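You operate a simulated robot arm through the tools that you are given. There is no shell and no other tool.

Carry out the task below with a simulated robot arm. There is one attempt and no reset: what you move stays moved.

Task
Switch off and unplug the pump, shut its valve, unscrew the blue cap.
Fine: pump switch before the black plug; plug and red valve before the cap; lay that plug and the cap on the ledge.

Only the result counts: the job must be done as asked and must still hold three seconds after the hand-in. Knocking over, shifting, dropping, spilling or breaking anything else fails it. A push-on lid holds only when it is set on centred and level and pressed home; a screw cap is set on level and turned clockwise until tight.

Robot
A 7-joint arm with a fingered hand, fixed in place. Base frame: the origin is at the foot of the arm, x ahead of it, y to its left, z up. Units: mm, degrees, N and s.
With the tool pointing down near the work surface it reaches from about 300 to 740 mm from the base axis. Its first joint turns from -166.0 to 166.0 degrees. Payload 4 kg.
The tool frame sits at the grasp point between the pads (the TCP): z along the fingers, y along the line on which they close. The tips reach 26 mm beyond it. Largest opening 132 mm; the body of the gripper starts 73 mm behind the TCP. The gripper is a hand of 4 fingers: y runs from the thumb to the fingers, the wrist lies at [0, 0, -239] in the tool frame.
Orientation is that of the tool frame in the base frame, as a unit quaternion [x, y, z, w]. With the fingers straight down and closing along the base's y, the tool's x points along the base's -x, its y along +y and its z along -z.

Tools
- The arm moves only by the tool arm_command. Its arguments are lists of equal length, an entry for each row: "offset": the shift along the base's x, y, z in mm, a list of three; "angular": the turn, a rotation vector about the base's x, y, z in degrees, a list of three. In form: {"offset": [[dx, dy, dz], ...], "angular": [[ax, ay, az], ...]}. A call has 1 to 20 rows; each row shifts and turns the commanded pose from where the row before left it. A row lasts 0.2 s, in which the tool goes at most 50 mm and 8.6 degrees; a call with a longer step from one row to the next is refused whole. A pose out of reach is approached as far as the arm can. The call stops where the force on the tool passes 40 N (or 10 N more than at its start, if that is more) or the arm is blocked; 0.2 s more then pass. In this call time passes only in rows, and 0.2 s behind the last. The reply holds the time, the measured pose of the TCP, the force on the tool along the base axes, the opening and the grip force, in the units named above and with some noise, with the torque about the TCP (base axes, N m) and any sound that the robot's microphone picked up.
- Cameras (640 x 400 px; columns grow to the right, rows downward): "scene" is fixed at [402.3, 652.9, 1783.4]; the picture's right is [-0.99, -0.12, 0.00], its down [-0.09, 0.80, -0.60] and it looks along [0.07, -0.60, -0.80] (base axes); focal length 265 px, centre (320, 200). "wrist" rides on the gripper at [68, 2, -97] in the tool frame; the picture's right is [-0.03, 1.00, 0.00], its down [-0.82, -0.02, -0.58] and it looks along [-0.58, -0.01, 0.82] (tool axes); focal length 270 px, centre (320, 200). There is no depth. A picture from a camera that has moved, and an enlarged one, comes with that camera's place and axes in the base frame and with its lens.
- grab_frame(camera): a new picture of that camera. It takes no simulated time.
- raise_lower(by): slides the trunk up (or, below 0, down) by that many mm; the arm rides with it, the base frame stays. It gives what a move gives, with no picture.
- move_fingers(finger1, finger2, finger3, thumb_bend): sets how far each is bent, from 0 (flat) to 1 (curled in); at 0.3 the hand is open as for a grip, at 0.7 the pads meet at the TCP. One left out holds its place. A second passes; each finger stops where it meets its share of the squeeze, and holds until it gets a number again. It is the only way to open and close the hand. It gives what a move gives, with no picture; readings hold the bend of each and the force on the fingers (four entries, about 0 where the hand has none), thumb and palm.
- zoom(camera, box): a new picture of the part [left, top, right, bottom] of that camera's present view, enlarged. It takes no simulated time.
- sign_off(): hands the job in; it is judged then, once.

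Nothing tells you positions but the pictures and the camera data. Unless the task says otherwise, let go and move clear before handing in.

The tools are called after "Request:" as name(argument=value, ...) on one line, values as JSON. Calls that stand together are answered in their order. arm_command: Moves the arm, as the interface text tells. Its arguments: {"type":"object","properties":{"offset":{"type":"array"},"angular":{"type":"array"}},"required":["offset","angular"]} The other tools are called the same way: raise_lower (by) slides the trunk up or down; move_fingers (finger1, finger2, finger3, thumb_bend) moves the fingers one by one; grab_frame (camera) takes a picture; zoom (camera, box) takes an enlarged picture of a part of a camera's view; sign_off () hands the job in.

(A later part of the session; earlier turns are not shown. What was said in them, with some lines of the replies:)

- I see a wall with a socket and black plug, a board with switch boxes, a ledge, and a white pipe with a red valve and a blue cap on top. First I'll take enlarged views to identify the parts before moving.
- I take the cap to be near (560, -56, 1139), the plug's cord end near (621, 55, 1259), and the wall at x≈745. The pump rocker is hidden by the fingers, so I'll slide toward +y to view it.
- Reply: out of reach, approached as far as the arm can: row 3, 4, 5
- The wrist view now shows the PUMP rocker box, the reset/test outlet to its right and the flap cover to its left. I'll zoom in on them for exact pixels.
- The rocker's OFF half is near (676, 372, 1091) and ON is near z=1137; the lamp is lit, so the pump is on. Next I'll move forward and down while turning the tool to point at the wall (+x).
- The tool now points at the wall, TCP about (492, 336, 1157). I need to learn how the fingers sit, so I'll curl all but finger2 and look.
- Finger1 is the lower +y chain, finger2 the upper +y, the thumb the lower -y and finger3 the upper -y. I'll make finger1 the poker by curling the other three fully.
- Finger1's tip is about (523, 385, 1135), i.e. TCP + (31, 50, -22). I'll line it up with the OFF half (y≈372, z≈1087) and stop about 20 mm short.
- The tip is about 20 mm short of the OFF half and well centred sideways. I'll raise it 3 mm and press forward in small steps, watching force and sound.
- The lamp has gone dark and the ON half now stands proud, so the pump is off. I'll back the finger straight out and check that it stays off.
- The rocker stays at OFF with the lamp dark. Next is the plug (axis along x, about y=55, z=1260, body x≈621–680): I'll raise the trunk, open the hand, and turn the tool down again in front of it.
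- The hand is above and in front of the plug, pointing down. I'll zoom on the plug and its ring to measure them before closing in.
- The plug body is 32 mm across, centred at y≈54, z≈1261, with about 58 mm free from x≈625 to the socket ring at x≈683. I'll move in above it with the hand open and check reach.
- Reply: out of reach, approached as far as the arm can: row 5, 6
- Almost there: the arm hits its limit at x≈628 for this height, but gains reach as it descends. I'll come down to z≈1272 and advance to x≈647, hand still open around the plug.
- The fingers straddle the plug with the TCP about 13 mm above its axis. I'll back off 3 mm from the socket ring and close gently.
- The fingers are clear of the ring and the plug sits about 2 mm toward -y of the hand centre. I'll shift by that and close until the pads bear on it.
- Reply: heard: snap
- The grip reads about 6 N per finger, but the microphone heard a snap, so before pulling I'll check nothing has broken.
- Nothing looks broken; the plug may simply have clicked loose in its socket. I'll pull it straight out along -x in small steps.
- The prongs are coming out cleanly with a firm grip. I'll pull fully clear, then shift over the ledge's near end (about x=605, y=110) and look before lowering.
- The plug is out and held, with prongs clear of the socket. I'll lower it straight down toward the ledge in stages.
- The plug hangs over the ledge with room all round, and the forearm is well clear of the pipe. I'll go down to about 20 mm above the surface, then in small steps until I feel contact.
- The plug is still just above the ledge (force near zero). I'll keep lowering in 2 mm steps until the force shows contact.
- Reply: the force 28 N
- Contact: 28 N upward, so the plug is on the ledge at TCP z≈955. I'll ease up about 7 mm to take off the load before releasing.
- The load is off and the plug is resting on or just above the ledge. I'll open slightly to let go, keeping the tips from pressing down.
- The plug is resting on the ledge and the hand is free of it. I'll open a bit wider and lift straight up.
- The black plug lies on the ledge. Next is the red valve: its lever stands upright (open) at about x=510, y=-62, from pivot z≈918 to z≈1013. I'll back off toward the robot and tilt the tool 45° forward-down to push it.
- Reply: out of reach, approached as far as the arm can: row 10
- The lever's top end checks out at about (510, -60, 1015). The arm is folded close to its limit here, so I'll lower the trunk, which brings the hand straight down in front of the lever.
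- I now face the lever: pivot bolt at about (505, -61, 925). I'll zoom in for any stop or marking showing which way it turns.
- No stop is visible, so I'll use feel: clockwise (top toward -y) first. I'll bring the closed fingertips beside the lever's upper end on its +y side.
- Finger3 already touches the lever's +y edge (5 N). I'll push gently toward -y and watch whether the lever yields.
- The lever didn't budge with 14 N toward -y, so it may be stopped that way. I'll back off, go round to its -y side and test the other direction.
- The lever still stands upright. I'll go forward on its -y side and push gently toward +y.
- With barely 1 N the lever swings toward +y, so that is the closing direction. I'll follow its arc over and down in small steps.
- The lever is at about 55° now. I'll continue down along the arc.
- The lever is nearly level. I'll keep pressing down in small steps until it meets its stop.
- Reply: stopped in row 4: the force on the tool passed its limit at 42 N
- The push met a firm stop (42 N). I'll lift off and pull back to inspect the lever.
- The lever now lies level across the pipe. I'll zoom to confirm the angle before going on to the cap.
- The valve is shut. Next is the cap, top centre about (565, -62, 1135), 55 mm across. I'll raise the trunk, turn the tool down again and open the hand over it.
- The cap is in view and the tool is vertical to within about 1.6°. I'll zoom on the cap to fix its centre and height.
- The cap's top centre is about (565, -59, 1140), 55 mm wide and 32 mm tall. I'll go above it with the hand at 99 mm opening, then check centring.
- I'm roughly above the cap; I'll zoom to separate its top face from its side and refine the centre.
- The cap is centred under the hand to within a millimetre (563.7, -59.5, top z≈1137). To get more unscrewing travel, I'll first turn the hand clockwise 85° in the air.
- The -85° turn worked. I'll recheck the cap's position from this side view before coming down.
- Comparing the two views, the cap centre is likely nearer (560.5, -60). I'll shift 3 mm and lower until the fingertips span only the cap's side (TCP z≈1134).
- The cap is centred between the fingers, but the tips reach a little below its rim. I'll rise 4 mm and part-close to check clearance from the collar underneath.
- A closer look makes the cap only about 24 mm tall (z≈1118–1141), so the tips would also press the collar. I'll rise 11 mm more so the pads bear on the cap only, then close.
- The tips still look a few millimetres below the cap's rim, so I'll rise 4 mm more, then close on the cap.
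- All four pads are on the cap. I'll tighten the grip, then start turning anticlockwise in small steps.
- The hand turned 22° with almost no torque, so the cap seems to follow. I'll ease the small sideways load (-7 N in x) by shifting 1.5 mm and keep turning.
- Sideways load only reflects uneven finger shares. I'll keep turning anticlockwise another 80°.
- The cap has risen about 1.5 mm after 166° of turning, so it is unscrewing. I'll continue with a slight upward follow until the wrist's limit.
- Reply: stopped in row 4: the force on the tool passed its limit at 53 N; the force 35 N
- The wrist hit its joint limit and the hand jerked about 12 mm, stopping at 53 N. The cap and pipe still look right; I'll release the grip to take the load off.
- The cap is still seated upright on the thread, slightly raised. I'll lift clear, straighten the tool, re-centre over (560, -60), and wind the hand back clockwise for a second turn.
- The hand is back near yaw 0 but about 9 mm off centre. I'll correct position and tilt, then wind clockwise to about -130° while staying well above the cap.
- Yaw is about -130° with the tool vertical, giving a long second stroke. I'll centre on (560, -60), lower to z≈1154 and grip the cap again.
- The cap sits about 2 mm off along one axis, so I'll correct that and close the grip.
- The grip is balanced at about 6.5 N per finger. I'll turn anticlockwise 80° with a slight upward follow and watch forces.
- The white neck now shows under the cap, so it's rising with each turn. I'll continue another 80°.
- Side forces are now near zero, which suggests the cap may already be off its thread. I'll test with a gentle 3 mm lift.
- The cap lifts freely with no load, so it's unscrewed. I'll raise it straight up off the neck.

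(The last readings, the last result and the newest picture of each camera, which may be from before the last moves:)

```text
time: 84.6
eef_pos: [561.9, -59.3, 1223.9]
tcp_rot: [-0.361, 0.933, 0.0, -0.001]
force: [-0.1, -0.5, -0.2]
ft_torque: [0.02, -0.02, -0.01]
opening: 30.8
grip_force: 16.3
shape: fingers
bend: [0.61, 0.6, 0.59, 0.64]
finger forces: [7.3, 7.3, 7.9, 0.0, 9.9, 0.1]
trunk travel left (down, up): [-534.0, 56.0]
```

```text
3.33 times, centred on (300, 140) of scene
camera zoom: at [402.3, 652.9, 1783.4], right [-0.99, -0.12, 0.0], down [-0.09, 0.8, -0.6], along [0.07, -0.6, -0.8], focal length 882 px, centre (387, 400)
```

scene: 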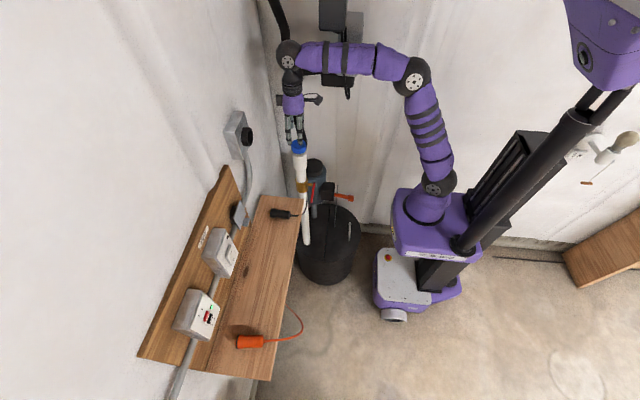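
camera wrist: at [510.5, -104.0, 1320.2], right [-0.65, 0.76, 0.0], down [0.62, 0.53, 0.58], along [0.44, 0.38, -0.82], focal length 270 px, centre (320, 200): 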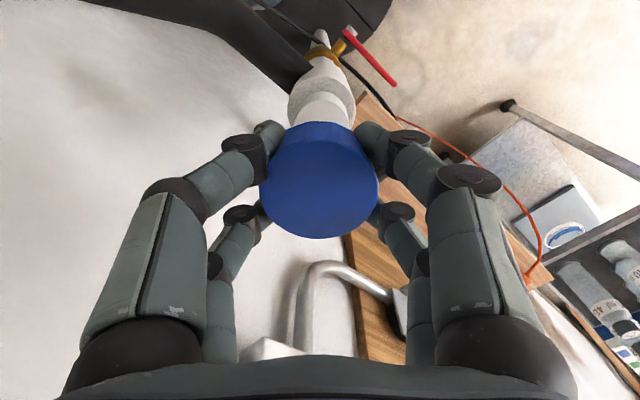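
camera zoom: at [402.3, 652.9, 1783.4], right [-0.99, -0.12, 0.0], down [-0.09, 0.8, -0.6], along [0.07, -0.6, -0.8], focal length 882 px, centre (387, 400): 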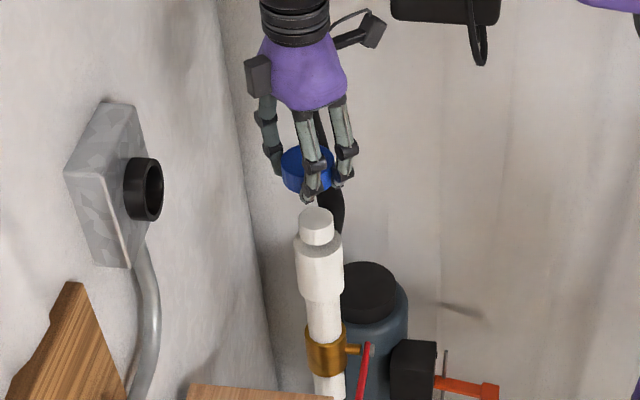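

The cap is off and held. I'll carry it over the ledge to a clear spot near (595, 215), turning the hand back to yaw 0 on the way, well away from the flap and the plug.

Request:
arm_command(offset=[[3, 35, 0], [5, 40, 0], [5, 40, -10], [5, 40, -20], [5, 40, -20], [5, 40, -20], [5, 40, -20]], angular=[[0, 0, -6], [0, 0, -6], [0, 0, -6], [0, 0, -6], [0, 0, -6], [0, 0, -6], [0, 0, -6]])

Request:
grab_frame(camera="wrist")

Request:
grab_frame(camera="scene")

```text
time: 86.2
eef_pos: [593.3, 215.7, 1133.1]
tcp_rot: [-0.002, 1.0, 0.0, 0.001]
force: [0.5, 0.3, -0.8]
ft_torque: [-0.01, 0.0, 0.05]
opening: 30.2
grip_force: 16.1
shape: fingers
bend: [0.61, 0.6, 0.59, 0.64]
finger forces: [7.0, 7.3, 8.0, 0.0, 10.0, 0.0]
trunk travel left (down, up): [-534.0, 56.0]
```

```text
taken
camera wrist: at [525.4, 217.1, 1230.1], right [0.02, 1.0, 0.0], down [0.82, -0.02, 0.58], along [0.58, -0.01, -0.82], focal length 270 px, centre (320, 200)
```

wrist: 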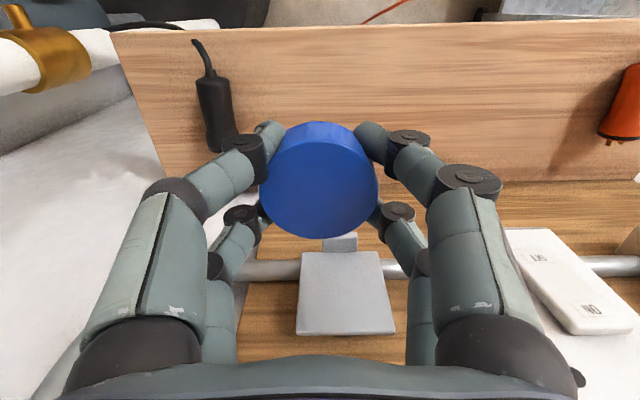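

```text
taken
```

scene: 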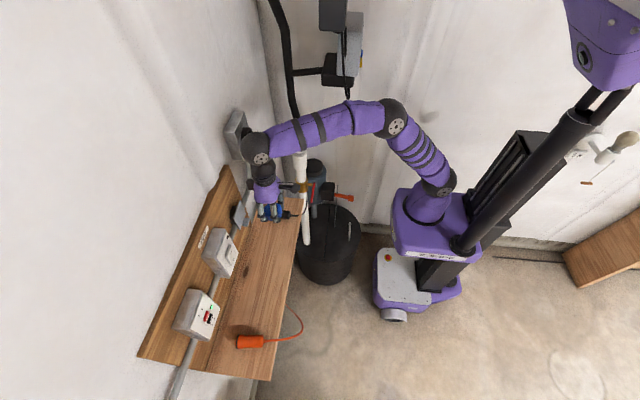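

The spot below is clear and the flap is about 40 mm from any part of the hand. I'll lower toward the ledge, stopping about 15 mm above.

Request:
arm_command(offset=[[0, 0, -35], [0, 0, -40], [0, 0, -40], [0, 0, -30], [0, 0, -10]], angular=[[0, 0, 0], [0, 0, 0], [0, 0, 0], [0, 0, 0], [0, 0, 0]])

Request:
grab_frame(camera="wrist")

Request:
zoom(camera="scene", box=[225, 160, 325, 250])

```text
time: 87.4
eef_pos: [593.8, 215.3, 979.1]
tcp_rot: [-0.002, 1.0, 0.0, -0.002]
force: [-0.9, 0.5, -1.1]
ft_torque: [-0.03, -0.01, -0.01]
opening: 30.2
grip_force: 16.2
shape: fingers
bend: [0.61, 0.6, 0.59, 0.64]
finger forces: [7.0, 7.1, 8.1, 0.0, 10.2, 0.1]
trunk travel left (down, up): [-534.0, 56.0]
```

```text
taken
camera wrist: at [525.6, 217.6, 1075.4], right [0.02, 1.0, 0.0], down [0.82, -0.02, 0.58], along [0.58, -0.01, -0.82], focal length 270 px, centre (320, 200)
```

wrist: 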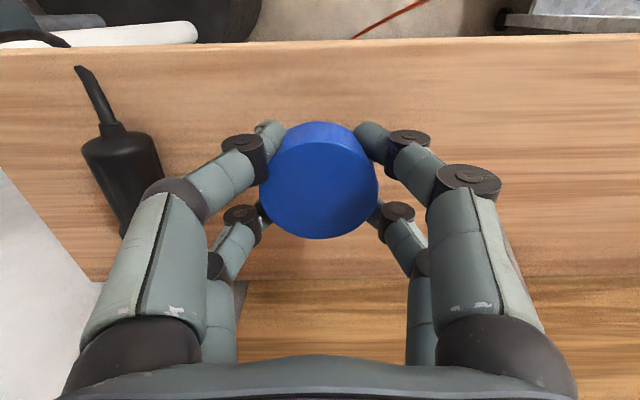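

```text
4.44 times, centred on (275, 205) of scene
camera zoom: at [402.3, 652.9, 1783.4], right [-0.99, -0.12, 0.0], down [-0.09, 0.8, -0.6], along [0.07, -0.6, -0.8], focal length 1176 px, centre (520, 178)
```

zoom: 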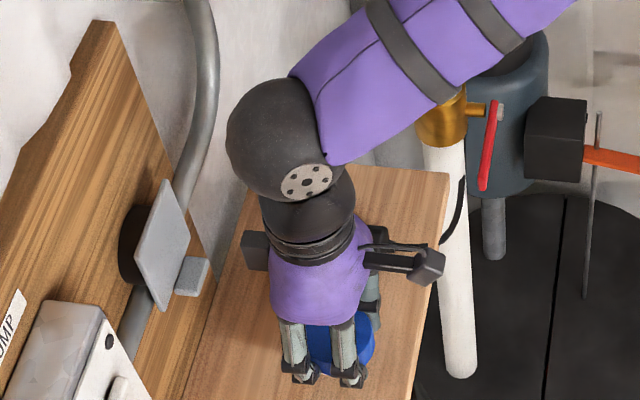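

Still clear above the ledge. I'll go down in small steps until contact.

Request:
arm_command(offset=[[0, 0, -3], [0, 0, -3], [0, 0, -3], [0, 0, -2], [0, 0, -2]], angular=[[0, 0, 0], [0, 0, 0], [0, 0, 0], [0, 0, 0], [0, 0, 0]])

```text
time: 88.6
eef_pos: [594.4, 215.0, 966.4]
tcp_rot: [-0.002, 1.0, 0.0, 0.0]
force: [0.5, -0.6, -0.3]
ft_torque: [0.02, 0.03, -0.01]
opening: 30.0
grip_force: 15.6
shape: fingers
bend: [0.61, 0.6, 0.59, 0.64]
finger forces: [7.0, 7.3, 8.0, 0.0, 10.1, 0.0]
trunk travel left (down, up): [-534.0, 56.0]
```

No contact yet at z≈966; I'll continue down in 1.5 mm steps.

Request:
arm_command(offset=[[0, 0, -1.5], [0, 0, -1.5], [0, 0, -1.5]], angular=[[0, 0, 0], [0, 0, 0], [0, 0, 0]])

Request:
zoom(camera="scene", box=[250, 200, 320, 260])

```text
time: 89.4
eef_pos: [594.4, 214.3, 960.8]
tcp_rot: [-0.002, 1.0, 0.0, 0.0]
force: [-0.5, 0.0, -1.1]
ft_torque: [0.01, -0.03, 0.02]
opening: 30.1
grip_force: 16.5
shape: fingers
bend: [0.61, 0.6, 0.59, 0.64]
finger forces: [7.0, 7.2, 8.1, 0.1, 10.2, 0.0]
trunk travel left (down, up): [-534.0, 56.0]
```

```text
6.67 times, centred on (285, 230) of scene
camera zoom: at [402.3, 652.9, 1783.4], right [-0.99, -0.12, 0.0], down [-0.09, 0.8, -0.6], along [0.07, -0.6, -0.8], focal length 1764 px, centre (553, 0)
```

zoom: 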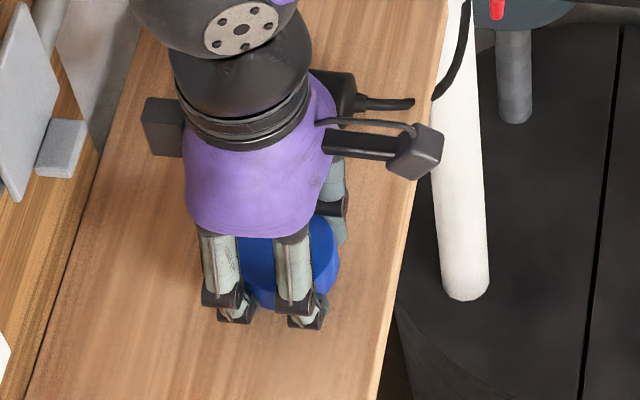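

Still no contact, though very close. I'll continue with three more small steps.

Request:
arm_command(offset=[[0, 0, -1.5], [0, 0, -1.5]], angular=[[0, 0, 0], [0, 0, 0]])

```text
time: 90.0
eef_pos: [593.0, 215.4, 957.9]
tcp_rot: [-0.001, 1.0, -0.001, 0.001]
force: [0.0, 0.9, -0.3]
ft_torque: [0.01, -0.01, -0.01]
opening: 30.1
grip_force: 16.6
shape: fingers
bend: [0.61, 0.6, 0.59, 0.64]
finger forces: [7.0, 7.2, 8.1, 0.0, 10.3, 0.0]
trunk travel left (down, up): [-534.0, 56.0]
```

No contact yet at z≈958. I'll step down a little further.

Request:
arm_command(offset=[[0, 0, -1.5], [0, 0, -1.5]], angular=[[0, 0, 0], [0, 0, 0]])

```text
time: 90.6
eef_pos: [594.6, 215.7, 954.0]
tcp_rot: [-0.002, 1.0, 0.0, 0.0]
force: [0.0, 0.0, -0.9]
ft_torque: [0.01, -0.01, -0.02]
opening: 30.0
grip_force: 16.2
shape: fingers
bend: [0.61, 0.6, 0.59, 0.64]
finger forces: [6.9, 7.3, 8.1, 0.0, 10.2, 0.1]
trunk travel left (down, up): [-534.0, 56.0]
```

Still free at z≈954. Two more small steps.

Request:
arm_command(offset=[[0, 0, -1.5], [0, 0, -1.5]], angular=[[0, 0, 0], [0, 0, 0]])

Request:
grab_frame(camera="wrist")

Request:
zoom(camera="scene", box=[250, 200, 320, 260])

```text
time: 91.2
eef_pos: [594.5, 215.2, 953.3]
tcp_rot: [-0.002, 1.0, 0.0, 0.002]
force: [1.7, -1.2, 10.9]
ft_torque: [-0.13, -0.19, -0.01]
opening: 30.2
grip_force: 22.1
shape: fingers
bend: [0.61, 0.6, 0.6, 0.64]
finger forces: [7.4, 9.9, 16.7, 0.0, 10.0, 0.0]
trunk travel left (down, up): [-534.0, 56.0]
```

```text
taken
camera wrist: at [525.5, 216.8, 1050.4], right [0.02, 1.0, 0.0], down [0.81, -0.02, 0.58], along [0.58, -0.01, -0.81], focal length 270 px, centre (320, 200)
```

wrist: 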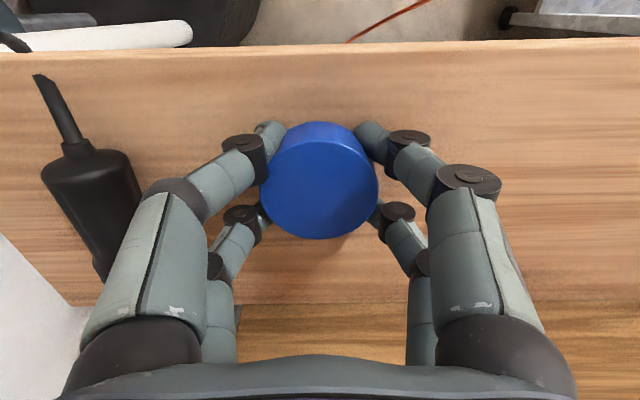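

```text
6.67 times, centred on (285, 230) of scene
camera zoom: at [402.3, 652.9, 1783.4], right [-0.99, -0.12, 0.0], down [-0.09, 0.8, -0.6], along [0.07, -0.6, -0.8], focal length 1764 px, centre (553, 0)
```

zoom: 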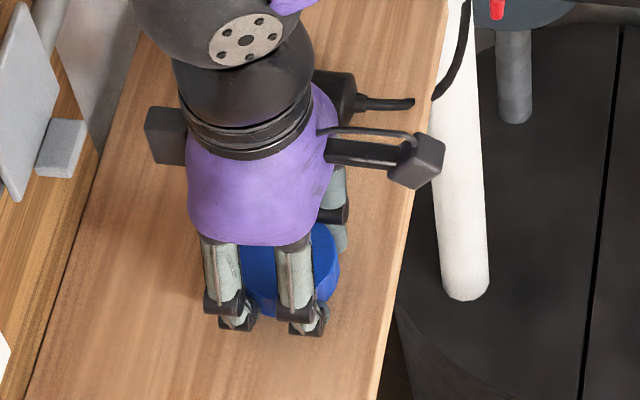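

Contact at TCP z≈953 (11 N). I'll take off the load with a 2 mm lift, then open just enough for the cap to settle on the ledge.

Request:
arm_command(offset=[[0, 0, 2]], angular=[[0, 0, 0]])

Request:
move_fingers(finger1=0.55, finger2=0.55, finger3=0.55, thumb_bend=0.55)

Request:
grab_frame(camera="wrist")

Request:
zoom(camera="scene", box=[250, 200, 320, 260])

```text
time: 91.6
eef_pos: [594.1, 215.1, 953.4]
tcp_rot: [-0.001, 1.0, 0.0, 0.001]
force: [1.2, 1.1, 4.6]
ft_torque: [-0.01, -0.14, 0.08]
opening: 29.7
grip_force: 19.1
shape: fingers
bend: [0.61, 0.6, 0.6, 0.64]
finger forces: [7.7, 9.0, 12.1, 0.0, 10.1, 0.0]
trunk travel left (down, up): [-534.0, 56.0]
```

```text
time: 92.6
eef_pos: [594.2, 215.5, 954.7]
tcp_rot: [-0.002, 1.0, 0.0, -0.001]
force: [-0.9, -1.2, 7.5]
ft_torque: [0.08, 0.01, 0.03]
opening: 45.9
grip_force: 3.6
shape: fingers
bend: [0.57, 0.57, 0.57, 0.55]
finger forces: [2.6, 2.4, 2.4, 0.0, 0.2, 0.0]
trunk travel left (down, up): [-534.0, 56.0]
```

```text
taken
camera wrist: at [525.1, 216.4, 1051.4], right [0.02, 1.0, 0.0], down [0.82, -0.02, 0.58], along [0.58, -0.01, -0.82], focal length 270 px, centre (320, 200)
```

wrist: 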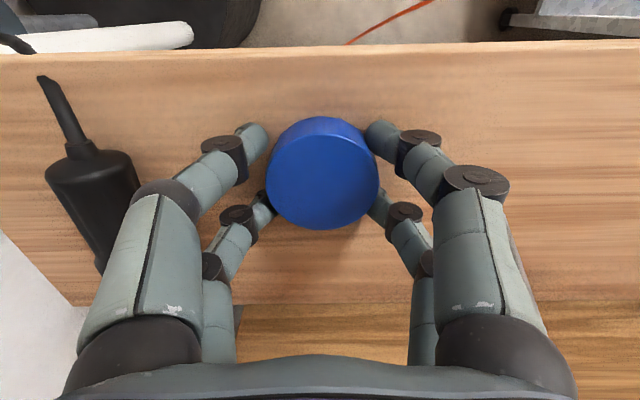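

```text
6.67 times, centred on (285, 230) of scene
camera zoom: at [402.3, 652.9, 1783.4], right [-0.99, -0.12, 0.0], down [-0.09, 0.8, -0.6], along [0.07, -0.6, -0.8], focal length 1764 px, centre (553, 0)
```

zoom: 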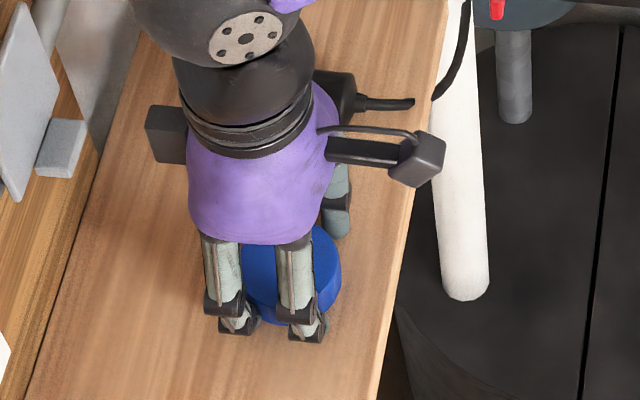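

The cap is down and loose; the tips press the ledge lightly. I'll lift a few millimetres, open wider, and check before rising.

Request:
arm_command(offset=[[0, 0, 2], [0, 0, 2]], angular=[[0, 0, 0], [0, 0, 0]])

Request:
move_fingers(finger1=0.47, finger2=0.47, finger3=0.47, thumb_bend=0.47)

Request:
grab_frame(camera="wrist")

Request:
zoom(camera="scene", box=[250, 200, 320, 260])

```text
time: 93.2
eef_pos: [593.8, 214.1, 958.9]
tcp_rot: [-0.002, 1.0, 0.001, -0.001]
force: [0.8, 0.4, 0.5]
ft_torque: [0.0, -0.03, 0.0]
opening: 48.5
grip_force: 0.1
shape: fingers
bend: [0.55, 0.55, 0.55, 0.55]
finger forces: [0.1, 0.1, 0.1, 0.0, 0.0, 0.0]
trunk travel left (down, up): [-534.0, 56.0]
```

```text
time: 94.2
eef_pos: [595.3, 214.8, 958.6]
tcp_rot: [-0.002, 1.0, 0.0, -0.001]
force: [0.8, -0.5, 0.2]
ft_torque: [-0.01, 0.02, -0.01]
opening: 75.6
grip_force: 0.1
shape: fingers
bend: [0.47, 0.47, 0.47, 0.47]
finger forces: [0.0, 0.0, 0.0, 0.1, 0.0, 0.1]
trunk travel left (down, up): [-534.0, 56.0]
```

```text
taken
camera wrist: at [525.9, 215.9, 1055.4], right [0.02, 1.0, 0.0], down [0.82, -0.02, 0.58], along [0.58, -0.01, -0.82], focal length 270 px, centre (320, 200)
```

wrist: 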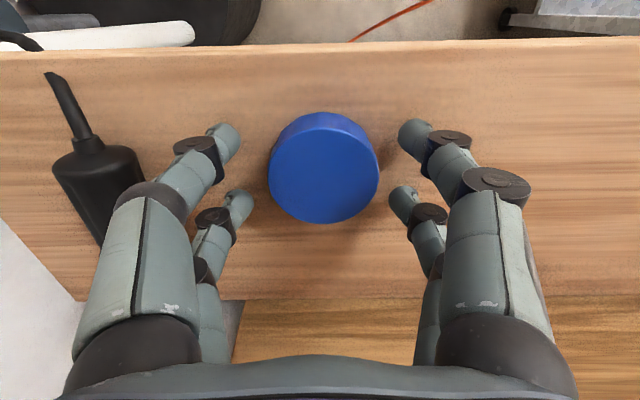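

```text
6.67 times, centred on (285, 230) of scene
camera zoom: at [402.3, 652.9, 1783.4], right [-0.99, -0.12, 0.0], down [-0.09, 0.8, -0.6], along [0.07, -0.6, -0.8], focal length 1764 px, centre (553, 0)
```

zoom: 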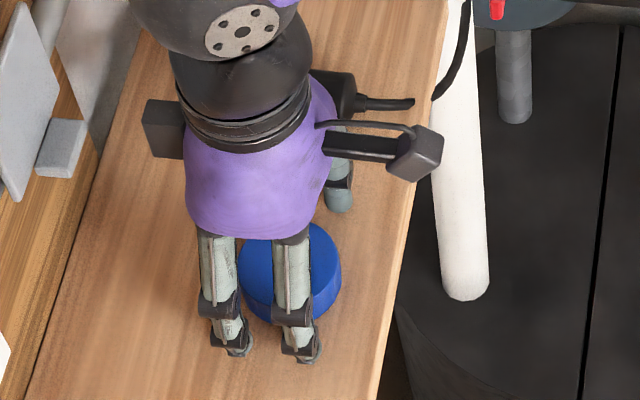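

The cap lies flat on the ledge, free of the hand. I'll lift straight up, then back away toward the robot and check everything.

Request:
arm_command(offset=[[0, 0, 10], [0, 0, 25], [0, 0, 40], [0, 0, 45], [0, 0, 45], [-40, 0, 20], [-45, 0, 10], [-45, 0, 0], [-45, 0, 0]], angular=[[0, 0, 0], [0, 0, 0], [0, 0, 0], [0, 0, 0], [0, 0, 0], [0, 0, 0], [0, 0, 0], [0, 0, 0], [0, 0, 0]])

Request:
grab_frame(camera="wrist")

Request:
grab_frame(camera="scene")

Request:
zoom(camera="scene", box=[180, 130, 340, 290])

```text
time: 96.2
eef_pos: [416.6, 216.0, 1153.1]
tcp_rot: [-0.002, 1.0, 0.0, 0.001]
force: [-0.3, -0.6, 0.2]
ft_torque: [0.01, -0.01, -0.01]
opening: 75.8
grip_force: 0.1
shape: fingers
bend: [0.47, 0.47, 0.47, 0.47]
finger forces: [0.1, 0.0, 0.0, 0.0, 0.0, 0.0]
trunk travel left (down, up): [-534.0, 56.0]
```

```text
taken
camera wrist: at [348.6, 216.7, 1250.1], right [0.02, 1.0, 0.0], down [0.82, -0.02, 0.58], along [0.58, -0.01, -0.82], focal length 270 px, centre (320, 200)
```

wrist: 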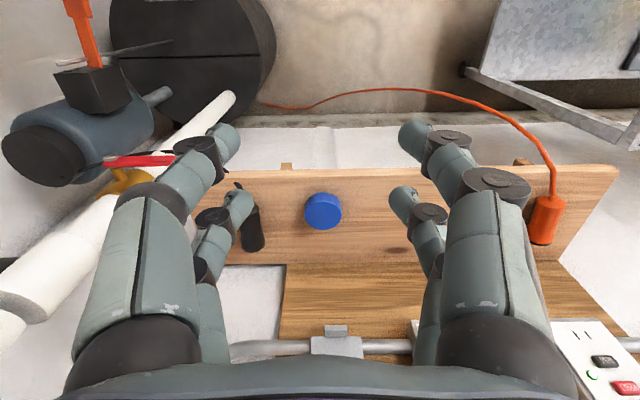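

```text
taken
```

scene: 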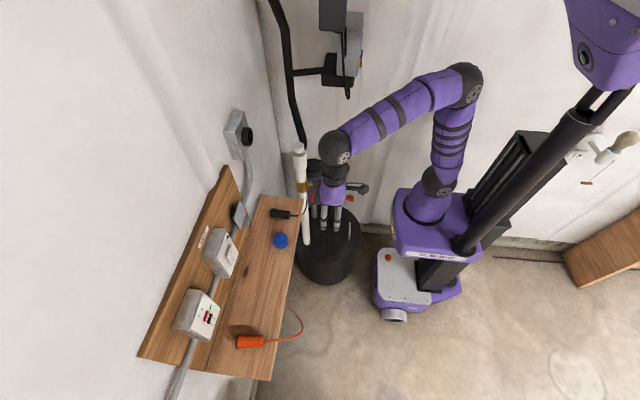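

```text
2.50 times, centred on (260, 210) of scene
camera zoom: at [402.3, 652.9, 1783.4], right [-0.99, -0.12, 0.0], down [-0.09, 0.8, -0.6], along [0.07, -0.6, -0.8], focal length 661 px, centre (470, 175)
```

zoom: 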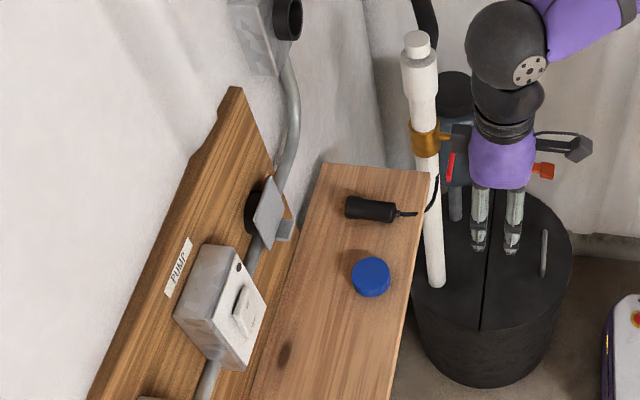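

Plug and cap are both on the ledge. I'll take last close looks at the cap, rocker and lever before handing in.

Request:
zoom(camera="scene", box=[190, 195, 300, 280])

Request:
zoom(camera="wrist", box=[60, 120, 380, 290])

Request:
zoom(camera="scene", box=[275, 130, 355, 230])

```text
4.71 times, centred on (245, 238) of scene
camera zoom: at [402.3, 652.9, 1783.4], right [-0.99, -0.12, 0.0], down [-0.09, 0.8, -0.6], along [0.07, -0.6, -0.8], focal length 1245 px, centre (673, 24)
```

zoom: 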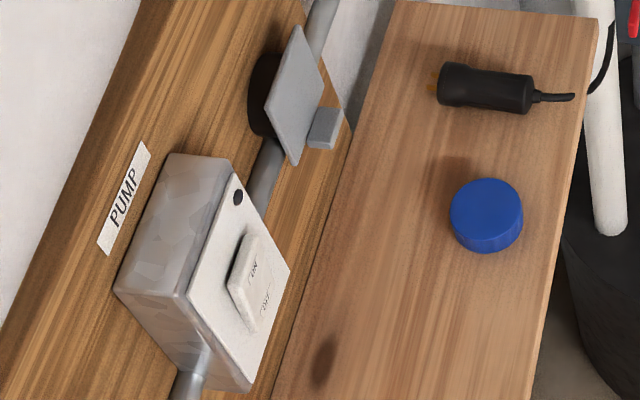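

```text
2.00 times, centred on (220, 205) of wrist
camera zoom: at [348.6, 216.7, 1250.1], right [0.02, 1.0, 0.0], down [0.82, -0.02, 0.58], along [0.58, -0.01, -0.82], focal length 541 px, centre (520, 190)
```

zoom: 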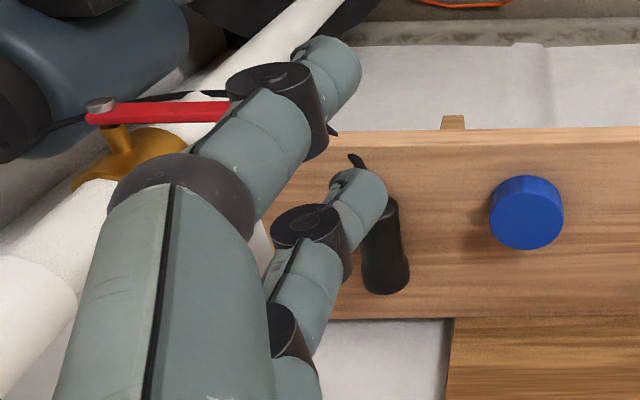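

```text
4.00 times, centred on (315, 180) of scene
camera zoom: at [402.3, 652.9, 1783.4], right [-0.99, -0.12, 0.0], down [-0.09, 0.8, -0.6], along [0.07, -0.6, -0.8], focal length 1058 px, centre (340, 280)
```

zoom: 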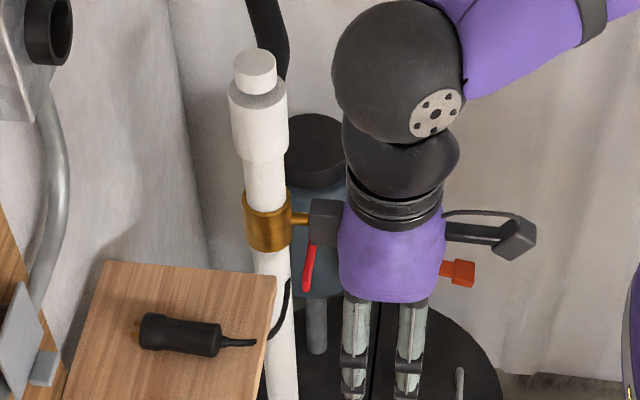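

Everything checks out:
- The rocker is at OFF with its lamp dark, and the black plug lies on the ledge.
- The red lever lies across the pipe against its stop.
- The blue cap rests flat on the ledge, and the hand is clear.

I'll hand in now.

Request:
sign_off()

```text
The job is handed in.
```

I finished the job and handed it in. In the last pictures everything was where you asked, and the hand was clear.

1. **Pump switch:** I pressed the rocker to OFF, and the lamp went dark and stayed dark.
2. **Black plug:** I pulled it from the socket after the switch was off, and it now lies on the ledge.
3. **Red valve:** I turned the lever a quarter turn until it met a firm stop. It now lies across the pipe.
4. **Blue cap:** I unscrewed it last, and it rests flat on the ledge near the plug.

Two things happened along the way:

- **Snap sound:** the microphone heard a snap as I gripped the plug. Nothing looked damaged, and the plug then came out easily.
- **Jerk while unscrewing:** the wrist reached its turning limit and pulled at the cap with about 53 N before stopping. The cap and pipe looked undisturbed, and I gripped the cap again to finish.
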